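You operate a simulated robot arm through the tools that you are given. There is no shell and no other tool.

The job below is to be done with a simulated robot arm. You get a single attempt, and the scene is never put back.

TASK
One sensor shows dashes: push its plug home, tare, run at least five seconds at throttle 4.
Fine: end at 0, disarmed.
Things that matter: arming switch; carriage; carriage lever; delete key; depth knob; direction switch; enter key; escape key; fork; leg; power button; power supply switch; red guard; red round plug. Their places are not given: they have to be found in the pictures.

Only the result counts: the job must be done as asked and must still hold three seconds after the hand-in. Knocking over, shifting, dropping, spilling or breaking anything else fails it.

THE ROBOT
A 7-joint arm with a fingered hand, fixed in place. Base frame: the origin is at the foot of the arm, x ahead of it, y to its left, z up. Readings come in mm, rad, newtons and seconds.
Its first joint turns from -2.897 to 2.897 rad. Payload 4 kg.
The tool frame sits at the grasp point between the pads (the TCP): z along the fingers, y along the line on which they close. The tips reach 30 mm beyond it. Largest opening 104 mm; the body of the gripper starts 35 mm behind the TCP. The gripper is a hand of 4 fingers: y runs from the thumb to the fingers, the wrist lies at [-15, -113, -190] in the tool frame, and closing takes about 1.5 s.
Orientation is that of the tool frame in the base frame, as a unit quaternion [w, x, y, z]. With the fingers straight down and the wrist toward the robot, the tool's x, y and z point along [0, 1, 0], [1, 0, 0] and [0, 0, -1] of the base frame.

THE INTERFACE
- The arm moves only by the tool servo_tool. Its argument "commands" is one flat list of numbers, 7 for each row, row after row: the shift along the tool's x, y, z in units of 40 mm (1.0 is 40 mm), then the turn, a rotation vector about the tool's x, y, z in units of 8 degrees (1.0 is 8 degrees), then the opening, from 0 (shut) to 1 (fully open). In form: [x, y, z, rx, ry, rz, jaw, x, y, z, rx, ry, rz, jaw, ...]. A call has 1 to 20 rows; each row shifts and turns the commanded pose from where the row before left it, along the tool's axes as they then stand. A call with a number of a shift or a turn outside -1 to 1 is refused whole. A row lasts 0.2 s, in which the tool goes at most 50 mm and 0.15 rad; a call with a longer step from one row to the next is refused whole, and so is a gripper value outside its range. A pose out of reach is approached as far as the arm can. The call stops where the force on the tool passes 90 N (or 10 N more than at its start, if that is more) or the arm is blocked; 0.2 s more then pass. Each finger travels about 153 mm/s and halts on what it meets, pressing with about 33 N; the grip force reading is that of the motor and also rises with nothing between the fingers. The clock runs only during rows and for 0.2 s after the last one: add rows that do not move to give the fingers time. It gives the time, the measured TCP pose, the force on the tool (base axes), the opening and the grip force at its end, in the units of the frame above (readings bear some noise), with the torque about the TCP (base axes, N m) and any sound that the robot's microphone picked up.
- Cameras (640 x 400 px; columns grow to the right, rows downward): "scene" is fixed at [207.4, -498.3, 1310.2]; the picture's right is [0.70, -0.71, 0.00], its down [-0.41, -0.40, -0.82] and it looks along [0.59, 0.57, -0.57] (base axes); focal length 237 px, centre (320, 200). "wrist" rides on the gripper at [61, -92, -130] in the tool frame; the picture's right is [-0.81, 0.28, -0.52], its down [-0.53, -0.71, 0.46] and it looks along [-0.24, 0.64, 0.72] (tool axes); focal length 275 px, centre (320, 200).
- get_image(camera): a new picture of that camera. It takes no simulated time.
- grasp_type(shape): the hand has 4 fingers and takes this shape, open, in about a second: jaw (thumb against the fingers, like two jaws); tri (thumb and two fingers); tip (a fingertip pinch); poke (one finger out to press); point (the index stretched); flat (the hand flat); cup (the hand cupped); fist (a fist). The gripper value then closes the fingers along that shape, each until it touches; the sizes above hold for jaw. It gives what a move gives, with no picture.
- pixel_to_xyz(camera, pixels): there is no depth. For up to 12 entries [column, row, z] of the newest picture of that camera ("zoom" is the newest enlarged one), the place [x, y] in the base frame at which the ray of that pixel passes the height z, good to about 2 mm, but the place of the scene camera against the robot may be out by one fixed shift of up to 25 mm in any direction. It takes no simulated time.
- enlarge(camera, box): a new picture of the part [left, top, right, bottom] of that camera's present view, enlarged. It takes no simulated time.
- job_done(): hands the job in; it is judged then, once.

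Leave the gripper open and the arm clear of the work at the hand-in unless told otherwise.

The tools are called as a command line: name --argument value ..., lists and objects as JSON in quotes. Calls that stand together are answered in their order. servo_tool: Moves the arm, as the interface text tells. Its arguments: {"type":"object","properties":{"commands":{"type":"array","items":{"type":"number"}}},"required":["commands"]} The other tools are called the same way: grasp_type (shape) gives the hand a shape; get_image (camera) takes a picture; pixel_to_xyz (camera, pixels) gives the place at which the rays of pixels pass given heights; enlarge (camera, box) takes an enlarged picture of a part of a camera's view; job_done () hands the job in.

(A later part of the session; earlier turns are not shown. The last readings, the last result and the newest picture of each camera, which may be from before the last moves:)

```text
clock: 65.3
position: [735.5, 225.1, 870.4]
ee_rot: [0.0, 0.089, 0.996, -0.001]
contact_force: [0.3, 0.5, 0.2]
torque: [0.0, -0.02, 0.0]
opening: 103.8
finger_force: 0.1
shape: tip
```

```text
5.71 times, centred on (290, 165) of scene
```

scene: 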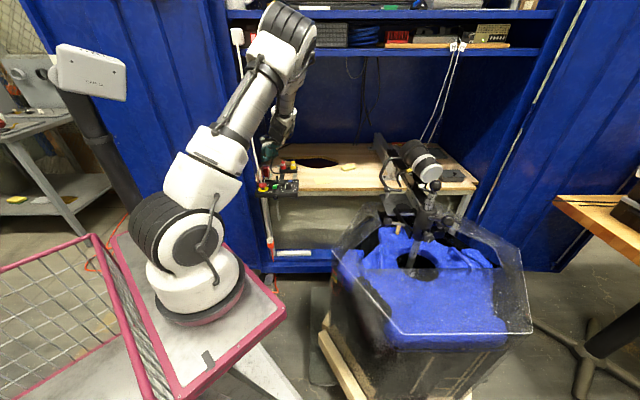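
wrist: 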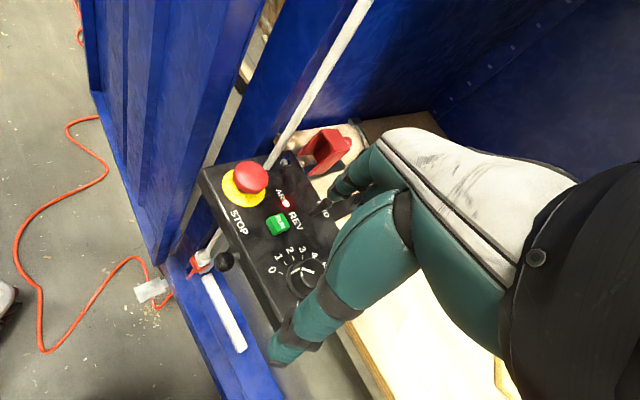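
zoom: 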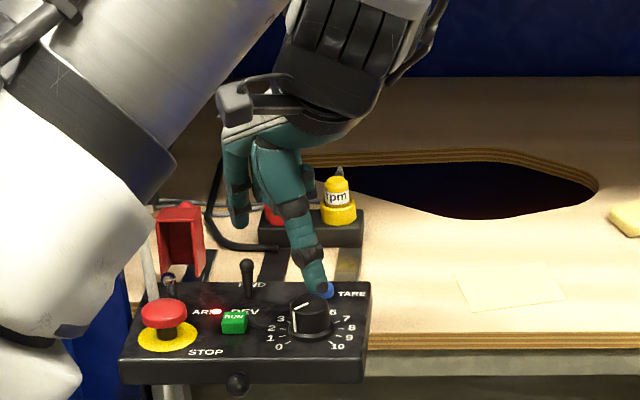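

The knob still reads 0. I'll partly close the pinch to about 50 mm opening to see where thumb and index end up.

servo_tool --commands '[0, 0, 0, 0, 0, 0, 0.5, 0, 0, 0, 0, 0, 0, 0.5, 0, 0, 0, 0, 0, 0, 0.5]'

enlarge --camera "wrist" --box '[240, 120, 440, 320]'

enlarge --camera "scene" --box '[250, 130, 330, 200]'

```text
clock: 66.1
position: [734.8, 224.8, 870.0]
ee_rot: [0.0, 0.089, 0.996, 0.0]
contact_force: [-0.2, 0.5, -0.3]
torque: [0.01, -0.01, 0.0]
opening: 52.6
finger_force: 0.0
shape: tip
```

```text
2.00 times, centred on (340, 220) of wrist
```

zoom: 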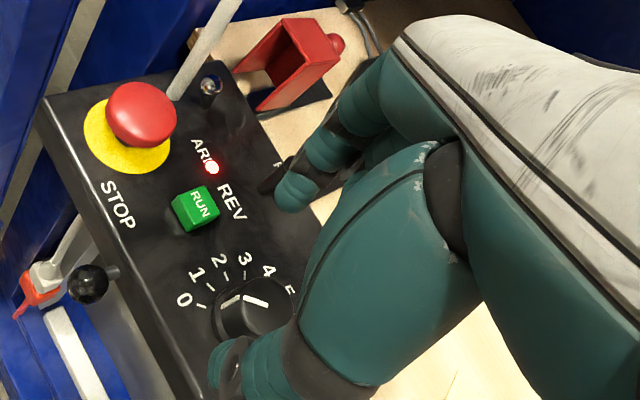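

```text
5.71 times, centred on (290, 165) of scene
```

zoom: 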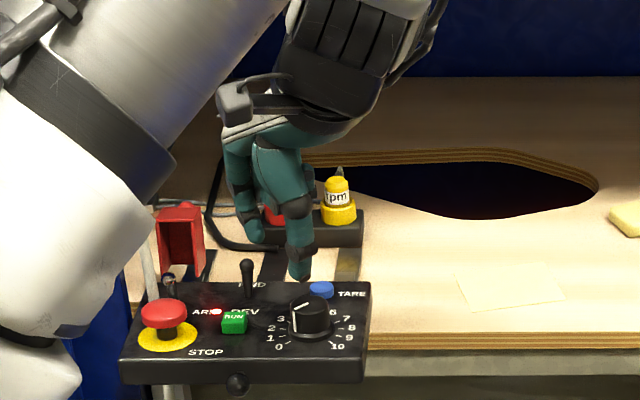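

At 52 mm opening the pinch is roughly centred on the TCP, with tips about 25–30 mm beyond. I'll move over the knob axis (769,243) and hover at TCP z≈835.

servo_tool --commands '[-0.381, 0.299, 0.4375, 0, 0, 0, 0.5, -0.381, 0.299, 0.4375, 0, 0, 0, 0.5, 0, 0, 0, 0, 0, 0, 0.5]'

get_image --camera "wrist"

enlarge --camera "wrist" --box '[220, 140, 420, 340]'

enlarge --camera "scene" --box '[265, 150, 315, 200]'

```text
clock: 66.9
position: [769.7, 242.8, 835.3]
ee_rot: [0.001, 0.088, 0.996, 0.0]
contact_force: [0.3, 0.0, 0.0]
torque: [0.03, -0.01, -0.04]
opening: 52.5
finger_force: 0.1
shape: tip
```

```text
taken
```

wrist: 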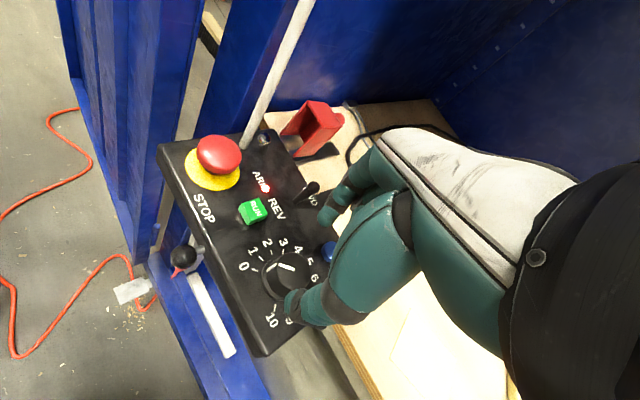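

```text
2.00 times, centred on (320, 240) of wrist
```

zoom: 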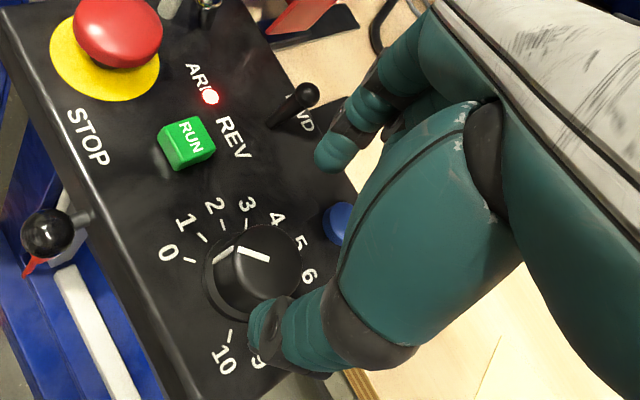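

```text
8.00 times, centred on (290, 175) of scene
```

zoom: 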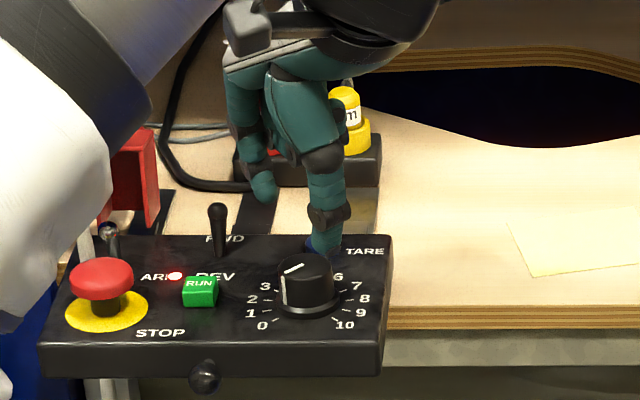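

I'll measure knob centre and scale ticks in this zoom: knob top (265,262), ticks 0 (189,260), 1 (201,239), 2 (222,225), 3 (246,223), 10 (230,334). First re-enlarge the wrist so that zoom refers to it.

enlarge --camera "wrist" --box '[240, 230, 320, 320]'

```text
4.44 times, centred on (280, 275) of wrist
```

zoom: 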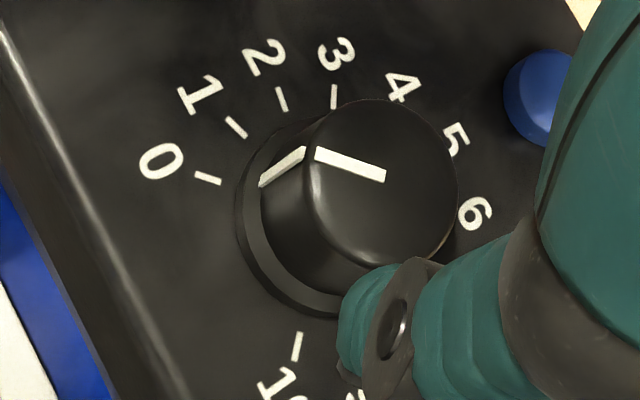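

pixel_to_xyz --camera "zoom" --pixels '[[382, 183, 780], [382, 183, 778], [207, 178, 752], [237, 127, 752], [282, 99, 752], [334, 97, 752], [298, 346, 752], [315, 153, 780], [262, 185, 753], [235, 200, 753], [330, 318, 753]]'

```text
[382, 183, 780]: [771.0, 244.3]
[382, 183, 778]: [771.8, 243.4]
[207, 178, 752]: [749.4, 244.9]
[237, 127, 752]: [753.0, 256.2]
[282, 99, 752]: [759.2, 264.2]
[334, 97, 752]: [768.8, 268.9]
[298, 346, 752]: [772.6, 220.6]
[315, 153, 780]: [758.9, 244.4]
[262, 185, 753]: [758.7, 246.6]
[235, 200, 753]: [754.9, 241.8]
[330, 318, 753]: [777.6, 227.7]
```

The knob axis is at about (772,245), ticks are 27° apart (4 is 108° clockwise from 0) and the pointer is at 0. I'll recentre by 2–3 mm and descend 45 mm so the tips straddle the knob.

servo_tool --commands '[-0.047, 0.064, 0.3, 0, 0, 0, 0.5, 0, 0, 0.3, 0, 0, 0, 0.5, 0, 0, 0.3, 0, 0, 0, 0.5, 0, 0, 0.225, 0, 0, 0, 0.5, 0, 0, 0, 0, 0, 0, 0.5]'

enlarge --camera "wrist" --box '[220, 140, 420, 340]'

enlarge --camera "scene" --box '[265, 155, 315, 205]'

```text
clock: 68.1
position: [772.1, 245.4, 790.1]
ee_rot: [0.002, 0.089, 0.996, 0.0]
contact_force: [0.3, -0.2, -0.5]
torque: [0.01, -0.02, 0.02]
opening: 52.5
finger_force: 0.1
shape: tip
```

```text
2.00 times, centred on (320, 240) of wrist
```

zoom: 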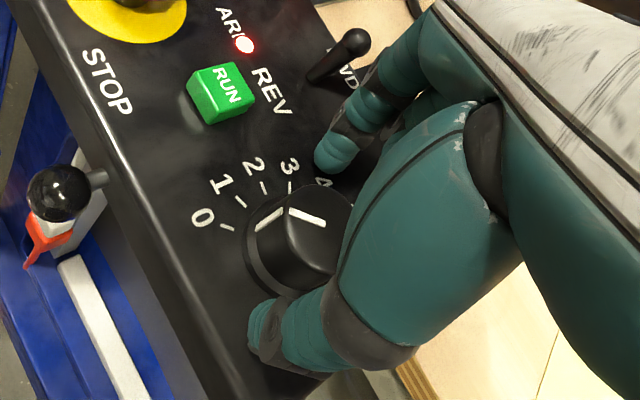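

```text
8.00 times, centred on (290, 180) of scene
```

zoom: 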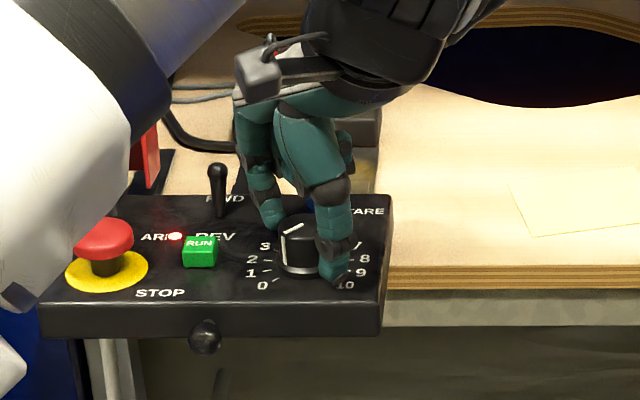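

The pinch straddles the knob. I'll close it.

servo_tool --commands '[0, 0, 0, 0, 0, 0, 0.2, 0, 0, 0, 0, 0, 0, 0.1, 0, 0, 0, 0, 0, 0, 0.1, 0, 0, 0, 0, 0, 0, 0.1]'

enlarge --camera "wrist" --box '[220, 140, 420, 340]'

enlarge --camera "scene" --box '[265, 155, 315, 205]'

```text
clock: 69.1
position: [772.0, 245.8, 790.2]
ee_rot: [-0.001, 0.089, 0.996, -0.002]
contact_force: [0.2, -4.2, 0.4]
torque: [-0.14, -0.02, -0.01]
opening: 25.5
finger_force: 32.5
shape: tip
```

```text
2.00 times, centred on (320, 240) of wrist
```

zoom: 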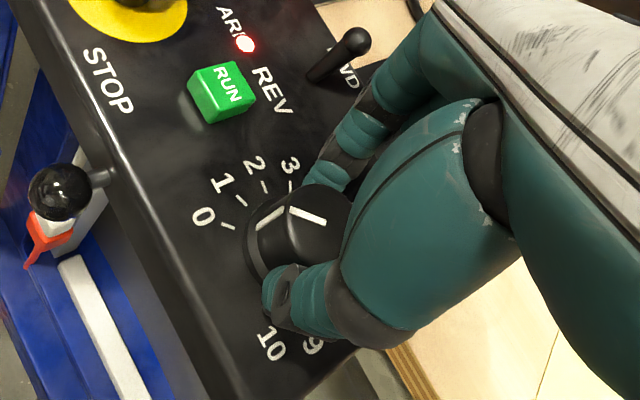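

```text
8.00 times, centred on (290, 180) of scene
```

zoom: 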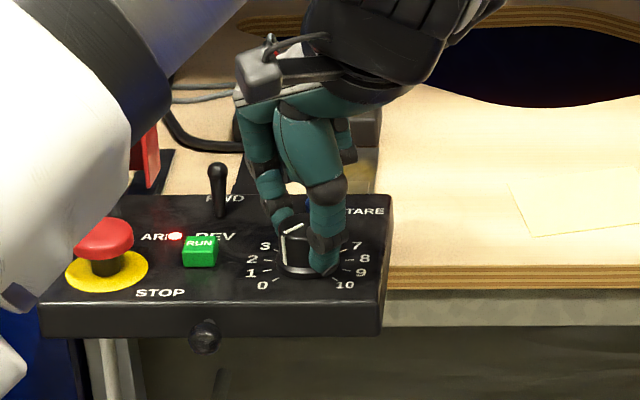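

The knob is gripped (25.5 mm, 32 N). Now I'll turn it clockwise by 54° (two scale units).

servo_tool --commands '[0, 0, 0, 0, 0, 0.964, 0.1, 0, 0, 0, 0, 0, 0.964, 0.1, 0, 0, 0, 0, 0, 0.964, 0.1, 0, 0, 0, 0, 0, 0.964, 0.1, 0, 0, 0, 0, 0, 0.964, 0.1, 0, 0, 0, 0, 0, 0.964, 0.1, 0, 0, 0, 0, 0, 0.964, 0.1, 0, 0, 0, 0, 0, 0, 0.1]'

get_image --camera "wrist"

enlarge --camera "scene" --box '[265, 155, 315, 205]'

```text
clock: 70.9
position: [770.7, 244.9, 789.3]
ee_rot: [0.0, 0.531, 0.847, 0.0]
contact_force: [2.8, -1.0, -4.0]
torque: [0.05, -0.15, -0.02]
opening: 25.8
finger_force: 32.9
shape: tip
```

```text
taken
```

wrist: 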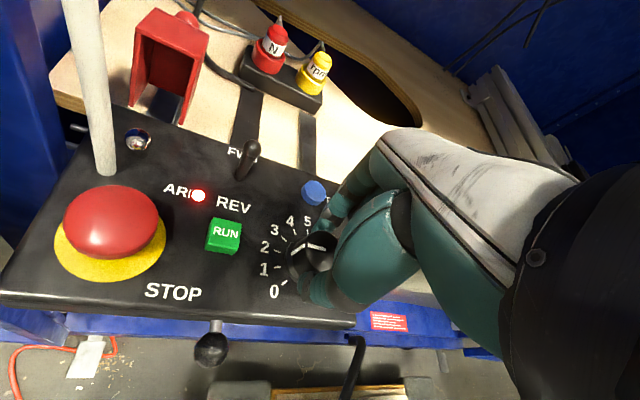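

```text
8.00 times, centred on (290, 180) of scene
```

zoom: 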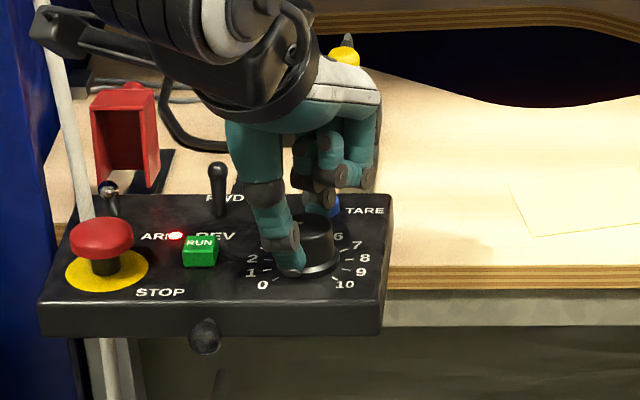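

The hand is now at yaw 26°. I'll check the pointer and the scale.

enlarge --camera "wrist" --box '[250, 200, 360, 310]'

enlarge --camera "scene" --box '[360, 120, 480, 220]'

```text
3.64 times, centred on (305, 255) of wrist
```

zoom: 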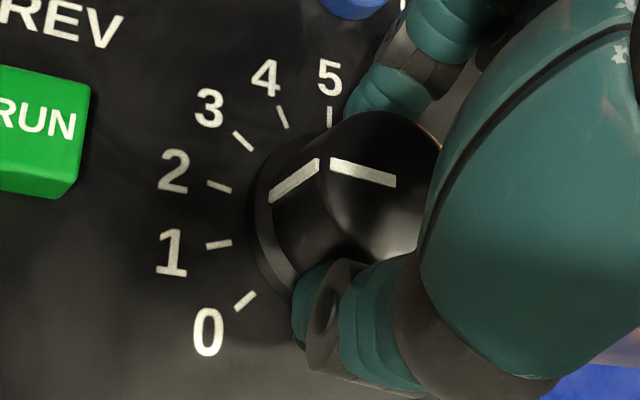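

```text
4.00 times, centred on (420, 170) of scene
```

zoom: 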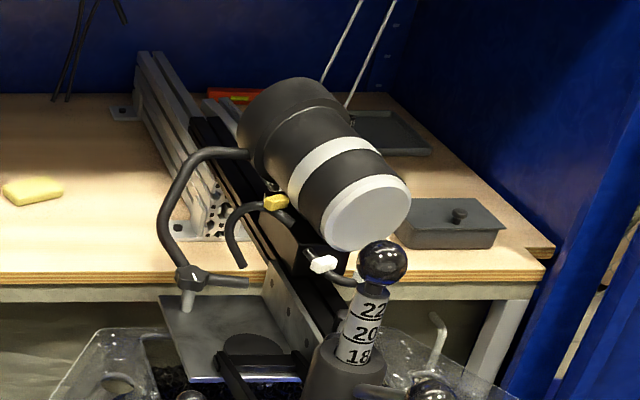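

The pointer is at 2. I'll open, turn the hand back by 54° around the knob, and then regrip.

servo_tool --commands '[0, 0, 0, 0, 0, 0, 0.5, 0, 0, 0, 0, 0, 0, 0.5, 0, 0, 0, 0, 0, 0, 0.5, 0, 0, 0, 0, 0, -0.964, 0.5, 0, 0, 0, 0, 0, -0.964, 0.5, 0, 0, 0, 0, 0, -0.964, 0.5, 0, 0, 0, 0, 0, -0.964, 0.5, 0, 0, 0, 0, 0, -0.964, 0.5, 0, 0, 0, 0, 0, -0.964, 0.5, 0, 0, 0, 0, 0, -0.964, 0.5, 0, 0, 0, 0, 0, 0, 0.5]'

enlarge --camera "wrist" --box '[220, 140, 420, 340]'

```text
clock: 73.3
position: [771.6, 245.0, 790.0]
ee_rot: [0.001, 0.088, 0.996, -0.001]
contact_force: [0.0, 0.1, 0.2]
torque: [-0.03, 0.03, -0.02]
opening: 51.8
finger_force: 0.1
shape: tip
```

```text
2.00 times, centred on (320, 240) of wrist
```

zoom: 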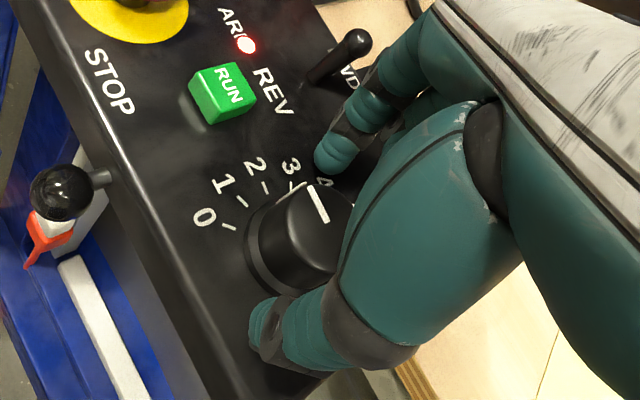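

The knob holds at 2. Now I'll close again and turn another 54° to 4.

servo_tool --commands '[0, 0, 0, 0, 0, 0, 0.2, 0, 0, 0, 0, 0, 0, 0.1, 0, 0, 0, 0, 0, 0, 0.1, 0, 0, 0, 0, 0, 0, 0.1, 0, 0, 0, 0, 0, 0.964, 0.1, 0, 0, 0, 0, 0, 0.964, 0.1, 0, 0, 0, 0, 0, 0.964, 0.1, 0, 0, 0, 0, 0, 0.964, 0.1, 0, 0, 0, 0, 0, 0.964, 0.1, 0, 0, 0, 0, 0, 0.964, 0.1, 0, 0, 0, 0, 0, 0.964, 0.1, 0, 0, 0, 0, 0, 0, 0.1]'

get_image --camera "wrist"

enlarge --camera "wrist" --box '[250, 200, 360, 310]'

```text
clock: 75.9
position: [771.9, 245.9, 789.9]
ee_rot: [0.0, 0.532, 0.847, -0.001]
contact_force: [0.4, 1.8, 2.5]
torque: [0.11, -0.08, -0.04]
opening: 25.9
finger_force: 33.3
shape: tip
```

```text
taken
```

wrist: 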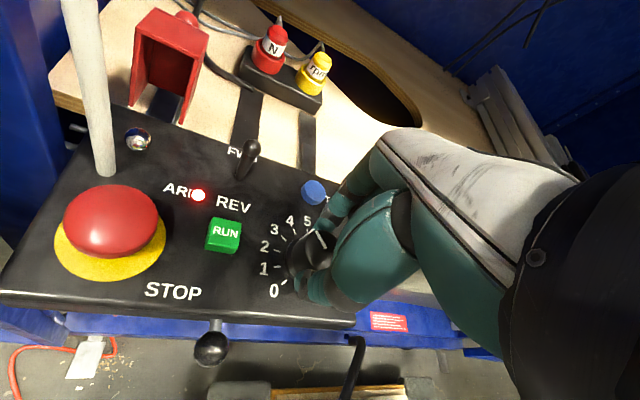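

```text
3.64 times, centred on (305, 255) of wrist
```

zoom: 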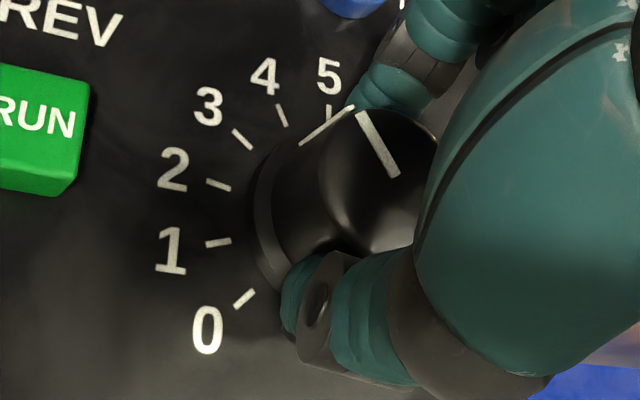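

I'll verify the pointer angle numerically: top line end (360,112) and centre, and skirt end (300,143).

pixel_to_xyz --camera "zoom" --pixels '[[393, 175, 780], [360, 112, 780], [300, 143, 753], [281, 116, 752], [243, 139, 752], [219, 187, 752], [218, 244, 752], [244, 299, 752], [328, 117, 752]]'

```text
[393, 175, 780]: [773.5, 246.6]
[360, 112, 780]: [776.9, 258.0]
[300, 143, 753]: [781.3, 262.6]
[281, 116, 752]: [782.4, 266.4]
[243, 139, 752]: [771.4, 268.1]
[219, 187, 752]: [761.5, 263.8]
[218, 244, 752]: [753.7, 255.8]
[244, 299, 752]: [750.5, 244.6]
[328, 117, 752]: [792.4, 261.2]
```

The pointer is at 4 (72°, same as tick 4). While it runs I'll release the knob, lift and go read the display; those seconds count as run time.

servo_tool --commands '[0, 0, 0, 0, 0, 0, 0.5, 0, 0, 0, 0, 0, 0, 0.5, 0, 0, -0.8, 0, 0, 0, 0.5, 0, 0, -0.8, 0, 0, 0, 0.5, 0, 0, -0.5, 0, 0, -0.8, 0.5, 0, 0, -0.5, 0, 0, -0.8, 0.5, 0, 0, -0.5, 0, 0, -0.8, 0.5, 0, 0, -0.5, 0, 0, -0.8, 0.5, 0, 0, -0.5, 0, 0, -0.8, 0.5, -0.058, -0.625, -0.736, 0, 0, 0, 0.5, -0.058, -0.625, -0.736, 0, 0, 0, 0.5, -0.058, -0.625, -0.736, 0, 0, 0, 0.5, -0.058, -0.625, -0.736, 0, 0, 0, 0.5, -0.058, -0.625, -0.736, 0, 0, 0, 0.5, -0.058, -0.625, -0.736, 0, 0, 0, 0.5, -0.058, -0.625, -0.736, 0, 0, 0, 0.5, -0.058, -0.625, -0.736, 0, 0, 0, 0.5, -0.058, -0.625, -0.736, 0, 0, 0, 0.5, -0.058, -0.625, -0.736, 0, 0, 0, 0.5, -0.058, -0.625, -0.736, 0, 0, 0, 0.5]'

servo_tool --commands '[0, 0, 0, -1, 0, 0, 0.5, 0, 0, 0, -1, 0, 0, 0.5, 0, 0, 0, -1, 0, 0, 0.5, 0, 0, 0, -1, 0, 0, 0.5, 0, 0, 0, -1, 0, 0, 0.5, 0, 0, 0, -1, 0, 0, 0.5]'

get_image --camera "wrist"

enlarge --camera "wrist" --box '[330, 20, 590, 180]'

get_image --camera "scene"

```text
clock: 80.1
position: [646.4, 1.2, 1278.2]
ee_rot: [0.0, 0.277, 0.961, -0.001]
contact_force: [0.1, 1.1, -0.6]
torque: [0.0, 0.02, -0.01]
opening: 51.7
finger_force: 0.0
shape: tip
```

```text
clock: 81.5
position: [646.7, 0.1, 1278.5]
ee_rot: [0.113, 0.253, 0.877, 0.392]
contact_force: [0.5, 0.5, -1.1]
torque: [0.01, 0.01, -0.03]
opening: 51.6
finger_force: 0.1
shape: tip
```

```text
taken
```

wrist: 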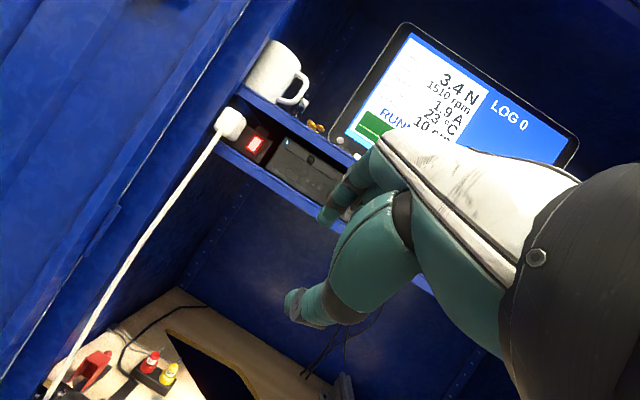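

```text
2.46 times, centred on (460, 100) of wrist
```

zoom: 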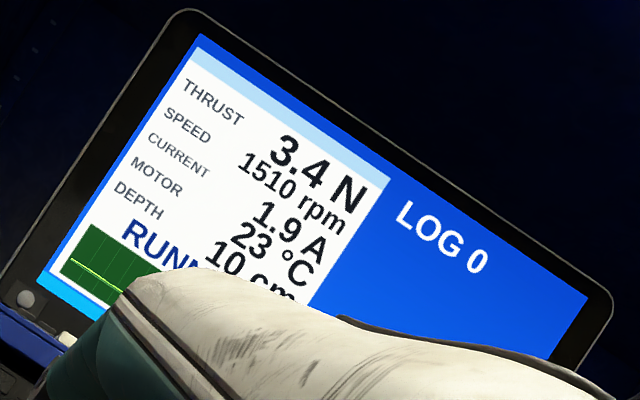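

```text
taken
```

scene: 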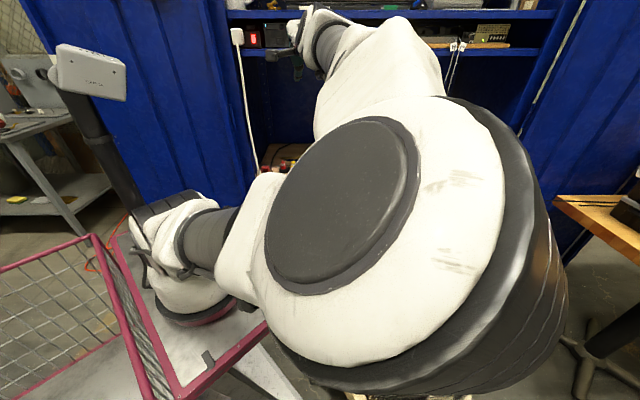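

The display shows RUNNING: 3.4 N, 1510 rpm. The knob has been at 4 since 75.9 s and it's now 81.5 s. The elbow has swung far out toward the scene camera in free space, so I'll retrace the same path back toward the knob, first pitching down.

servo_tool --commands '[0, 0, 0, 1, 0, 0, 0.5, 0, 0, 0, 1, 0, 0, 0.5, 0, 0, 0, 1, 0, 0, 0.5, 0, 0, 0, 1, 0, 0, 0.5, 0, 0, 0, 1, 0, 0, 0.5, 0, 0, 0, 1, 0, 0, 0.5]'

get_image --camera "scene"

```text
clock: 82.9
position: [646.6, -1.0, 1278.5]
ee_rot: [-0.001, 0.277, 0.961, -0.001]
contact_force: [0.8, 0.2, 0.7]
torque: [0.06, 0.0, 0.02]
opening: 51.5
finger_force: 0.2
shape: tip
```

```text
taken
```

scene: 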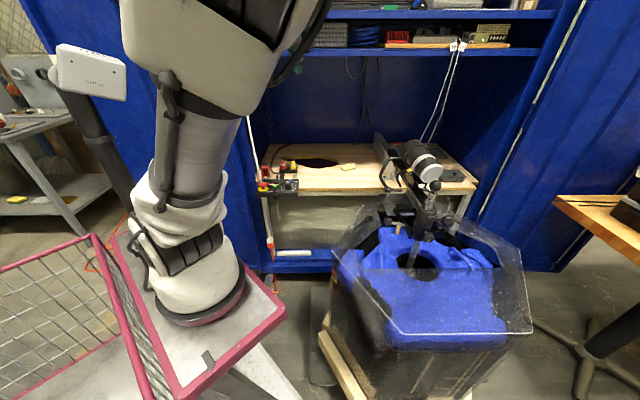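

The elbow came back up. Continuing the reverse path to above the knob (stopping about 64 mm higher).

servo_tool --commands '[0.058, 0.625, 0.736, 0, 0, 0, 0.5, 0.058, 0.625, 0.736, 0, 0, 0, 0.5, 0.058, 0.625, 0.736, 0, 0, 0, 0.5, 0.058, 0.625, 0.736, 0, 0, 0, 0.5, 0.058, 0.625, 0.736, 0, 0, 0, 0.5, 0.058, 0.625, 0.736, 0, 0, 0, 0.5, 0.058, 0.625, 0.736, 0, 0, 0, 0.5, 0.058, 0.625, 0.736, 0, 0, 0, 0.5, 0.058, 0.625, 0.736, 0, 0, 0, 0.5, 0.058, 0.625, 0.736, 0, 0, 0, 0.5, 0.058, 0.625, 0.736, 0, 0, 0, 0.5, 0, 0, 0.5, 0, 0, 0.8, 0.5, 0, 0, 0.5, 0, 0, 0.8, 0.5, 0, 0, 0.5, 0, 0, 0.8, 0.5, 0, 0, 0.5, 0, 0, 0.8, 0.5, 0, 0, 0.5, 0, 0, 0.8, 0.5]'

get_image --camera "wrist"

get_image --camera "scene"

enlarge --camera "wrist" --box '[200, 200, 360, 320]'

```text
clock: 86.3
position: [772.0, 244.3, 854.8]
ee_rot: [0.002, 0.532, 0.847, 0.0]
contact_force: [1.1, -0.2, 0.0]
torque: [0.01, 0.01, -0.02]
opening: 51.6
finger_force: 0.1
shape: tip
```

```text
taken
```

wrist: 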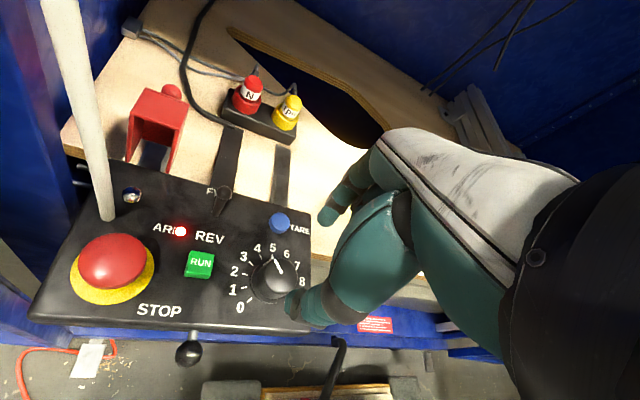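

```text
taken
```

scene: 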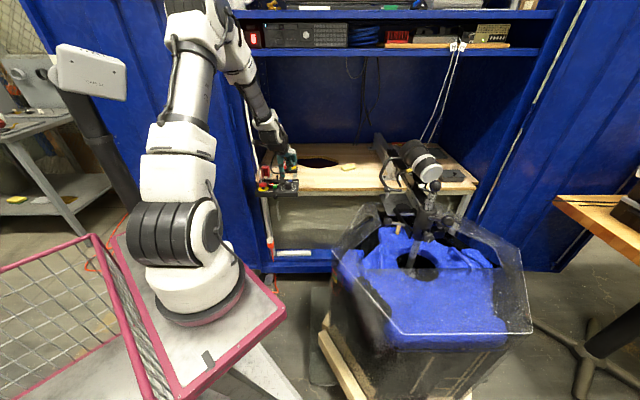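

```text
3.33 times, centred on (280, 260) of wrist
```

zoom: 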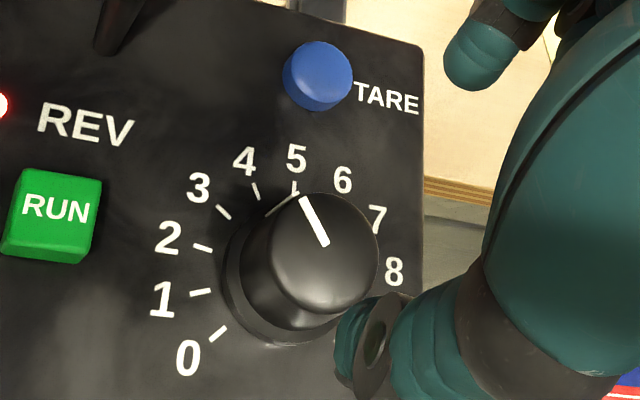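

The pointer is still at 4, after more than 10 s of running. I'll lower onto the knob, grip it and turn it back counter-clockwise by 54°.

servo_tool --commands '[0, 0.02, 0.4, 0, 0, 0, 0.5, 0, 0, 0.4, 0, 0, 0, 0.5, 0, 0, 0.4, 0, 0, 0, 0.5, 0, 0, 0.4, 0, 0, 0, 0.5, 0, 0, 0, 0, 0, 0, 0.5, 0, 0, 0, 0, 0, 0, 0.2, 0, 0, 0, 0, 0, 0, 0.1, 0, 0, 0, 0, 0, 0, 0.1, 0, 0, 0, 0, 0, 0, 0.1, 0, 0, 0, 0, 0, -0.964, 0.1, 0, 0, 0, 0, 0, -0.964, 0.1, 0, 0, 0, 0, 0, -0.964, 0.1, 0, 0, 0, 0, 0, -0.964, 0.1, 0, 0, 0, 0, 0, -0.964, 0.1, 0, 0, 0, 0, 0, -0.964, 0.1, 0, 0, 0, 0, 0, -0.964, 0.1, 0, 0, 0, 0, 0, 0, 0.1]'

get_image --camera "wrist"

enlarge --camera "wrist" --box '[220, 180, 360, 320]'

```text
clock: 89.9
position: [773.3, 245.6, 790.8]
ee_rot: [0.001, 0.088, 0.996, -0.001]
contact_force: [-1.0, -1.1, 2.4]
torque: [0.0, 0.03, -0.01]
opening: 26.0
finger_force: 32.5
shape: tip
```

```text
taken
```

wrist: 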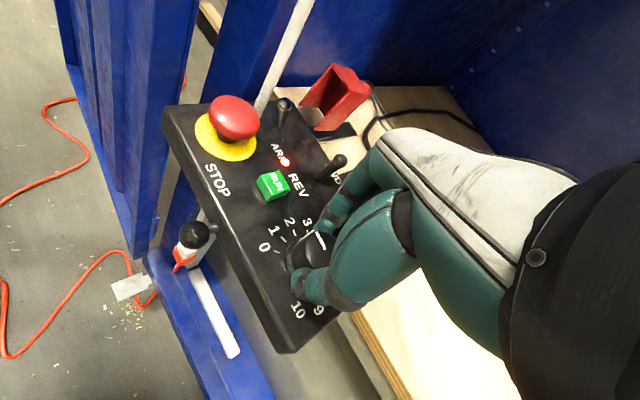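

```text
2.86 times, centred on (290, 250) of wrist
```

zoom: 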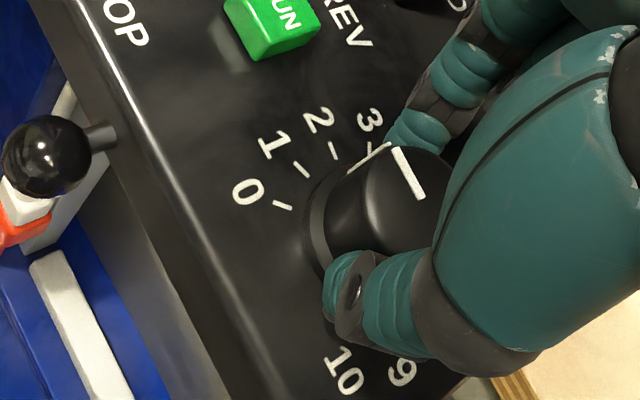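

The pointer is back at about 2. I'll open, return the hand to yaw 26°, regrip and turn the last 54° to 0.

servo_tool --commands '[0, 0, 0, 0, 0, 0, 0.5, 0, 0, 0, 0, 0, 0, 0.5, 0, 0, 0, 0, 0, 0, 0.5, 0, 0, 0, 0, 0, 0.964, 0.5, 0, 0, 0, 0, 0, 0.964, 0.5, 0, 0, 0, 0, 0, 0.964, 0.5, 0, 0, 0, 0, 0, 0.964, 0.5, 0, 0, 0, 0, 0, 0.964, 0.5, 0, 0, 0, 0, 0, 0.964, 0.5, 0, 0, 0, 0, 0, 0.964, 0.5, 0, 0, 0, 0, 0, 0, 0.5]'

servo_tool --commands '[0, 0, 0, 0, 0, 0, 0.2, 0, 0, 0, 0, 0, 0, 0.1, 0, 0, 0, 0, 0, 0, 0.1, 0, 0, 0, 0, 0, 0, 0.1, 0, 0, 0, 0, 0, -0.964, 0.1, 0, 0, 0, 0, 0, -0.964, 0.1, 0, 0, 0, 0, 0, -0.964, 0.1, 0, 0, 0, 0, 0, -0.964, 0.1, 0, 0, 0, 0, 0, -0.964, 0.1, 0, 0, 0, 0, 0, -0.964, 0.1, 0, 0, 0, 0, 0, -0.964, 0.1, 0, 0, 0, 0, 0, 0, 0.1]'

get_image --camera "wrist"

enlarge --camera "wrist" --box '[220, 180, 360, 320]'

```text
clock: 92.3
position: [772.6, 245.9, 789.9]
ee_rot: [0.001, 0.531, 0.847, -0.001]
contact_force: [-0.4, -0.1, 0.9]
torque: [-0.04, -0.03, -0.01]
opening: 51.8
finger_force: 0.0
shape: tip
```

```text
clock: 94.9
position: [773.5, 244.1, 789.2]
ee_rot: [0.001, 0.088, 0.996, 0.0]
contact_force: [9.7, -6.6, 4.9]
torque: [-0.19, -0.24, -0.24]
opening: 26.5
finger_force: 33.1
shape: tip
```

```text
taken
```

wrist: 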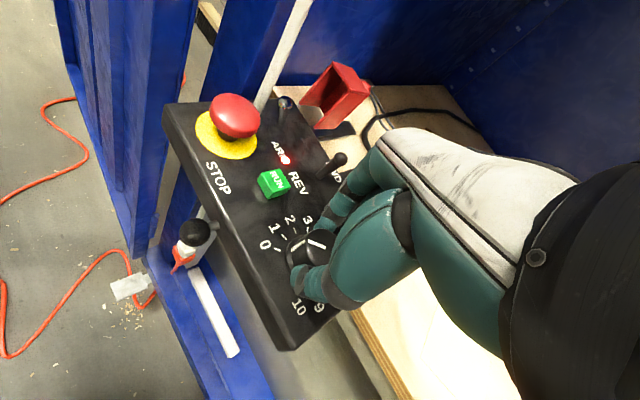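

```text
2.86 times, centred on (290, 250) of wrist
```

zoom: 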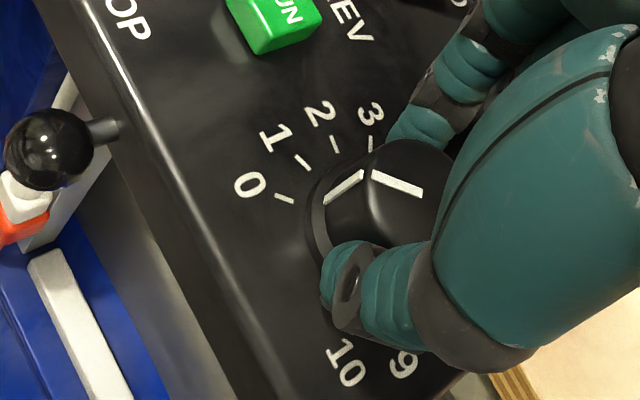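

The pointer looks at 0, with some reaction as at an end stop. Checking numerically.

pixel_to_xyz --camera "zoom" --pixels '[[421, 191, 780], [373, 174, 780], [325, 203, 753], [284, 198, 752], [303, 162, 752], [334, 143, 752], [371, 143, 752]]'

```text
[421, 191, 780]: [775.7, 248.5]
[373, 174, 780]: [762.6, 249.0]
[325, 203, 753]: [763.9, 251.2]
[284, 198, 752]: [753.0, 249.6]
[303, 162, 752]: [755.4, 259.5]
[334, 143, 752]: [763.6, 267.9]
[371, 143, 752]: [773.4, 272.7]
```

The pointer direction (178°) matches tick 0 (179°). I'll open, lift 80 mm and switch to the point shape.

servo_tool --commands '[0, 0, 0, 0, 0, 0, 0.5, 0, 0, 0, 0, 0, 0, 0.5, 0, 0, 0, 0, 0, 0, 0.5, 0, 0, -0.5, 0, 0, 0, 0.5, 0, 0, -0.5, 0, 0, 0, 0.5, 0, 0, -0.5, 0, 0, 0, 0.5, 0, 0, -0.5, 0, 0, 0, 0.5]'

grasp_type --shape "point"

get_image --camera "wrist"

enlarge --camera "wrist" --box '[150, 80, 350, 240]'

enlarge --camera "wrist" --box '[230, 210, 350, 310]'

```text
clock: 96.5
position: [772.2, 246.1, 869.2]
ee_rot: [-0.001, 0.09, 0.996, -0.001]
contact_force: [0.5, -0.6, -0.2]
torque: [-0.01, -0.01, -0.02]
opening: 51.7
finger_force: 0.1
shape: tip
```

```text
clock: 97.4
position: [770.6, 246.9, 869.7]
ee_rot: [-0.001, 0.088, 0.996, -0.002]
contact_force: [-0.6, -0.5, 0.7]
torque: [-0.03, -0.02, 0.03]
opening: 96.0
finger_force: 0.1
shape: point
```

```text
taken
```

wrist: 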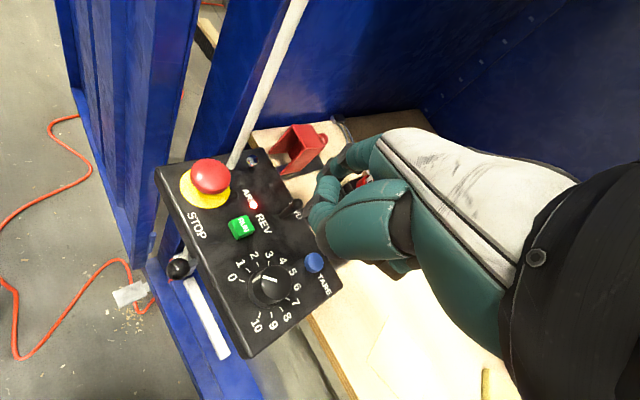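

```text
2.50 times, centred on (250, 160) of wrist
```

zoom: 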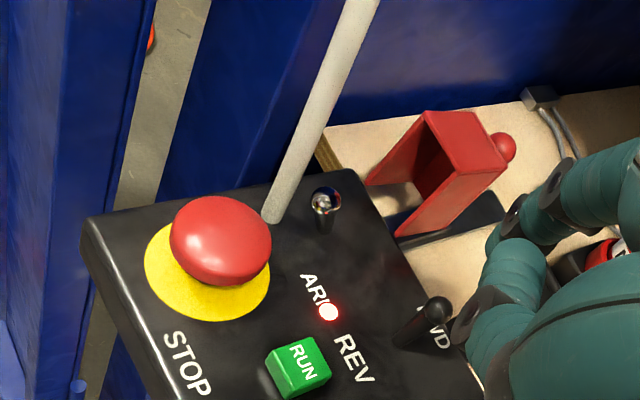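

```text
4.00 times, centred on (290, 260) of wrist
```

zoom: 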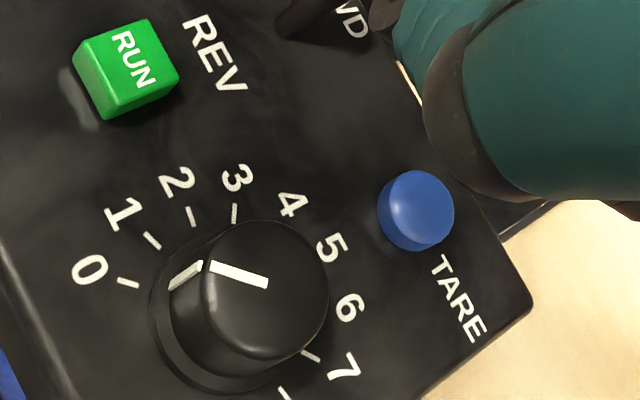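

The knob reads 0. Now I'll locate the armed toggle tip (252,161), its base (251,175), STOP (210,176) and FWD tip (297,204) in this picture.

pixel_to_xyz --camera "wrist" --pixels '[[252, 161, 780], [252, 161, 776], [251, 173.5, 752], [210, 176, 783], [297, 204, 779], [239.5, 228, 763], [313.7, 262.5, 758], [226.4, 168, 783]]'

enlarge --camera "scene" --box '[240, 155, 300, 205]'

```text
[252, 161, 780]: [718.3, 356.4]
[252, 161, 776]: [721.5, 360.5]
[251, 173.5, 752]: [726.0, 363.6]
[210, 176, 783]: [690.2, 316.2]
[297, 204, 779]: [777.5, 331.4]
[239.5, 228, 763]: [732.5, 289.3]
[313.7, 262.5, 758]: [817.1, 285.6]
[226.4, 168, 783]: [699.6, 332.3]
```

```text
8.00 times, centred on (270, 180) of scene
```

zoom: 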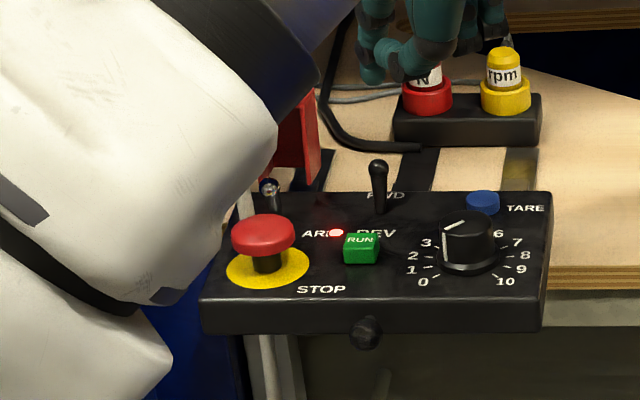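

Toggle tip (armed) is at n≈757.6, r≈262, and STOP's rear edge is near n≈730, so there's a ~23 mm gap for a 14 mm finger. I'll calibrate the fingertip using the earlier scene observation (tip (264.2,173.5), toggle (264.3,176.8)) before going in.

pixel_to_xyz --camera "scene" --pixels '[[264.2, 173.5, 772], [264.3, 176.8, 760], [263.4, 178.6, 760], [263.0, 184.0, 763]]'

servo_tool --commands '[0.52, 0.22, 0, 0, 0, 0, 0, 0.52, 0.22, 0, 0, 0, 0, 0, 0.52, 0.22, 0, 0, 0, 0, 0, 0, 0, 0, 0, 0, 0, 0]'

enlarge --camera "scene" --box '[245, 150, 285, 190]'

get_image --camera "scene"

```text
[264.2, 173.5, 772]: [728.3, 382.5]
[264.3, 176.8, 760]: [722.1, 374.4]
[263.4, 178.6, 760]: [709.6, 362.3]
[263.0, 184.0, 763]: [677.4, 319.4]
```

```text
clock: 98.4
position: [715.5, 282.5, 869.6]
ee_rot: [0.0, 0.09, 0.996, 0.0]
contact_force: [0.5, -0.9, 0.2]
torque: [-0.02, 0.03, 0.01]
opening: 96.2
finger_force: 0.1
shape: point
```

```text
10.00 times, centred on (265, 170) of scene
```

zoom: 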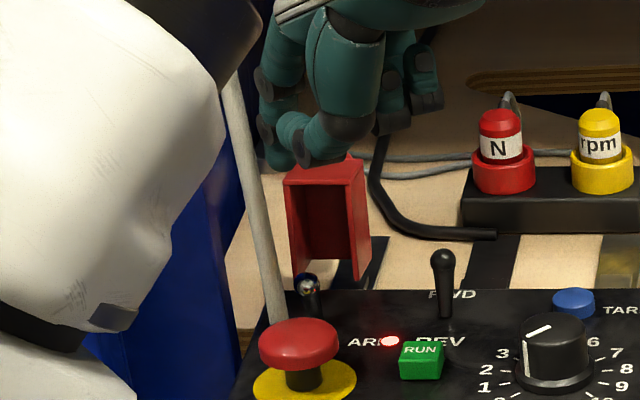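

```text
taken
```

scene: 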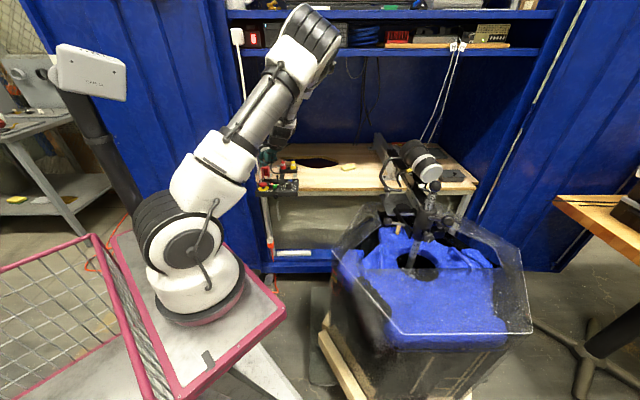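

I'll check the point shape closely, since the opening reading (96) differs from before.

enlarge --camera "scene" --box '[255, 145, 285, 175]'

enlarge --camera "wrist" --box '[220, 120, 380, 240]'

```text
13.33 times, centred on (270, 160) of scene
```

zoom: 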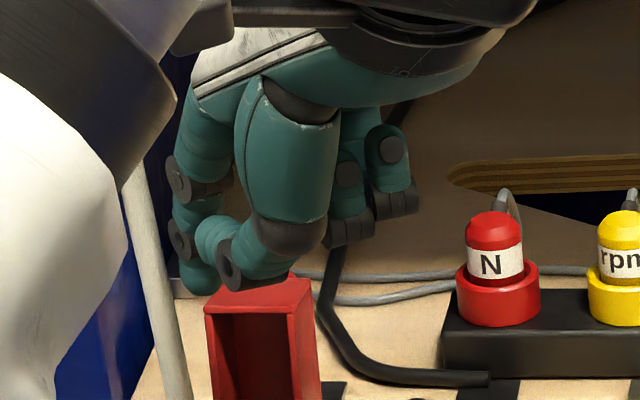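

```text
3.33 times, centred on (300, 180) of wrist
```

zoom: 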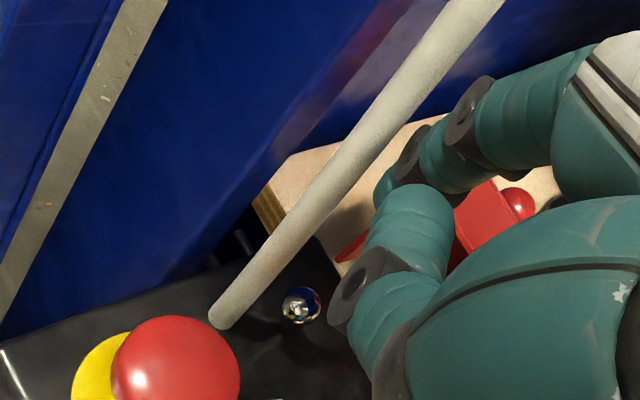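

The shape is the same as before. I'll shift 3 mm toward the front and descend 58 mm to just above the toggle's height.

servo_tool --commands '[0.0425, -0.06, 0.3625, 0, 0, 0, 0, 0, 0, 0.3625, 0, 0, 0, 0, 0, 0, 0.3625, 0, 0, 0, 0, 0, 0, 0.3625, 0, 0, 0, 0, 0, 0, 0, 0, 0, 0, 0]'

enlarge --camera "scene" --box '[250, 165, 280, 195]'

enlarge --camera "wrist" --box '[220, 120, 380, 240]'

enlarge --camera "scene" --box '[240, 155, 300, 205]'

```text
clock: 99.6
position: [713.9, 280.9, 810.9]
ee_rot: [-0.001, 0.09, 0.996, -0.001]
contact_force: [0.1, 0.6, 0.4]
torque: [0.0, -0.01, -0.01]
opening: 96.0
finger_force: 0.1
shape: point
```

```text
13.33 times, centred on (265, 180) of scene
```

zoom: 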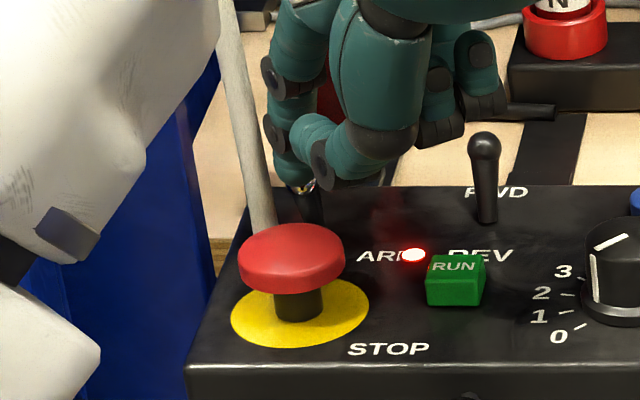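

```text
3.33 times, centred on (300, 180) of wrist
```

zoom: 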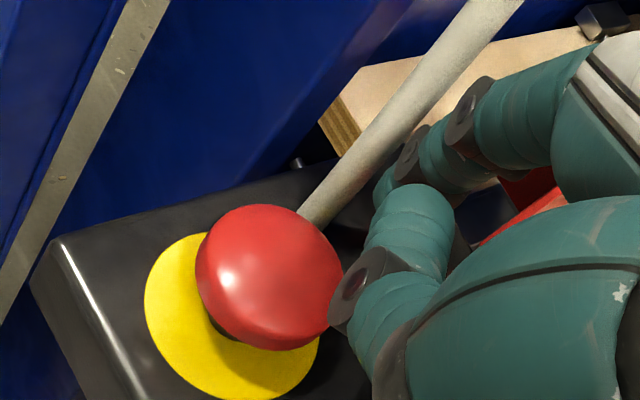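

```text
8.00 times, centred on (270, 180) of scene
```

zoom: 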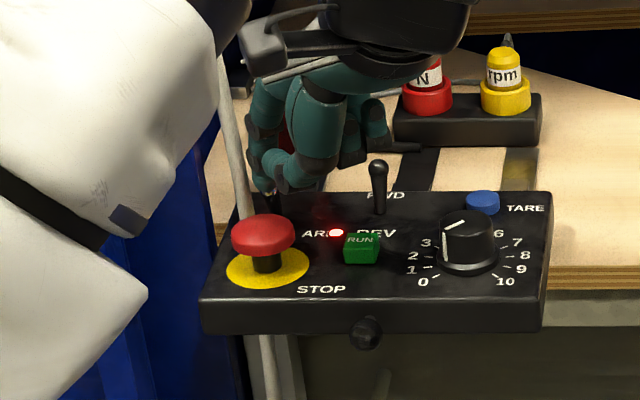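

The box didn't move this time. I'll compute the finger-to-toggle offset from scene pixels: tip (263.1,179.2), toggle ball (263.7,178.3).

pixel_to_xyz --camera "scene" --pixels '[[263.1, 179.25, 771], [263.7, 178.3, 760], [263.1, 179.25, 766], [265.5, 183.5, 763]]'

get_image --camera "wrist"

pixel_to_xyz --camera "wrist" --pixels '[[281, 203.5, 783], [300, 196, 783], [300, 205, 780]]'

```text
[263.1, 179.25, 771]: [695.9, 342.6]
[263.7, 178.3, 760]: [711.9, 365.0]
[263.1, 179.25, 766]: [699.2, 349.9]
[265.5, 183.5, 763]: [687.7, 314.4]
```

```text
taken
```

wrist: 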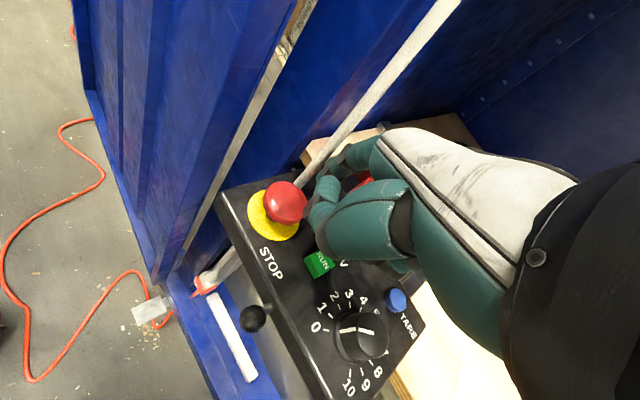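

```text
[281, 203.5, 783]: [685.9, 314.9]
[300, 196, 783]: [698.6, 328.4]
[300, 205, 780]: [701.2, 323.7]
```

Estimates put the finger centre between n≈736 and 743, within the gap. I'll descend 14 mm slowly to tip z≈776, just low enough to catch the toggle's ball.

servo_tool --commands '[0, 0, 0.0875, 0, 0, 0, 0, 0, 0, 0.0875, 0, 0, 0, 0, 0, 0, 0.0875, 0, 0, 0, 0, 0, 0, 0.0875, 0, 0, 0, 0]'

enlarge --camera "scene" --box '[250, 165, 280, 195]'

enlarge --camera "wrist" --box '[250, 140, 370, 230]'

```text
clock: 100.6
position: [713.4, 281.5, 798.2]
ee_rot: [0.0, 0.088, 0.996, -0.001]
contact_force: [0.6, 0.2, 0.0]
torque: [-0.03, 0.01, -0.03]
opening: 96.3
finger_force: 0.1
shape: point
```

```text
13.33 times, centred on (265, 180) of scene
```

zoom: 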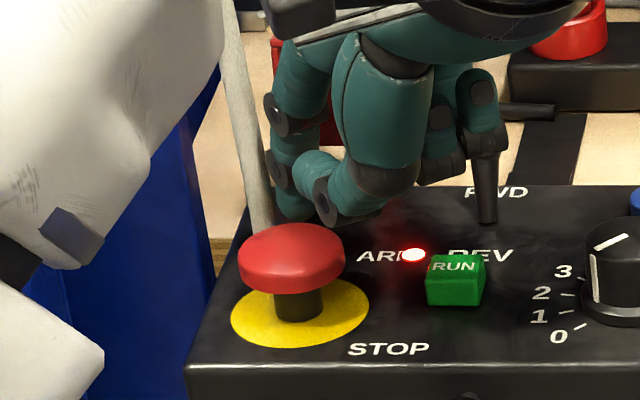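

```text
4.44 times, centred on (310, 185) of wrist
```

zoom: 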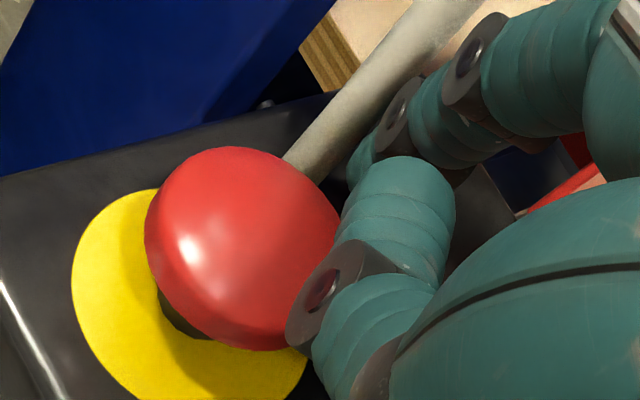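

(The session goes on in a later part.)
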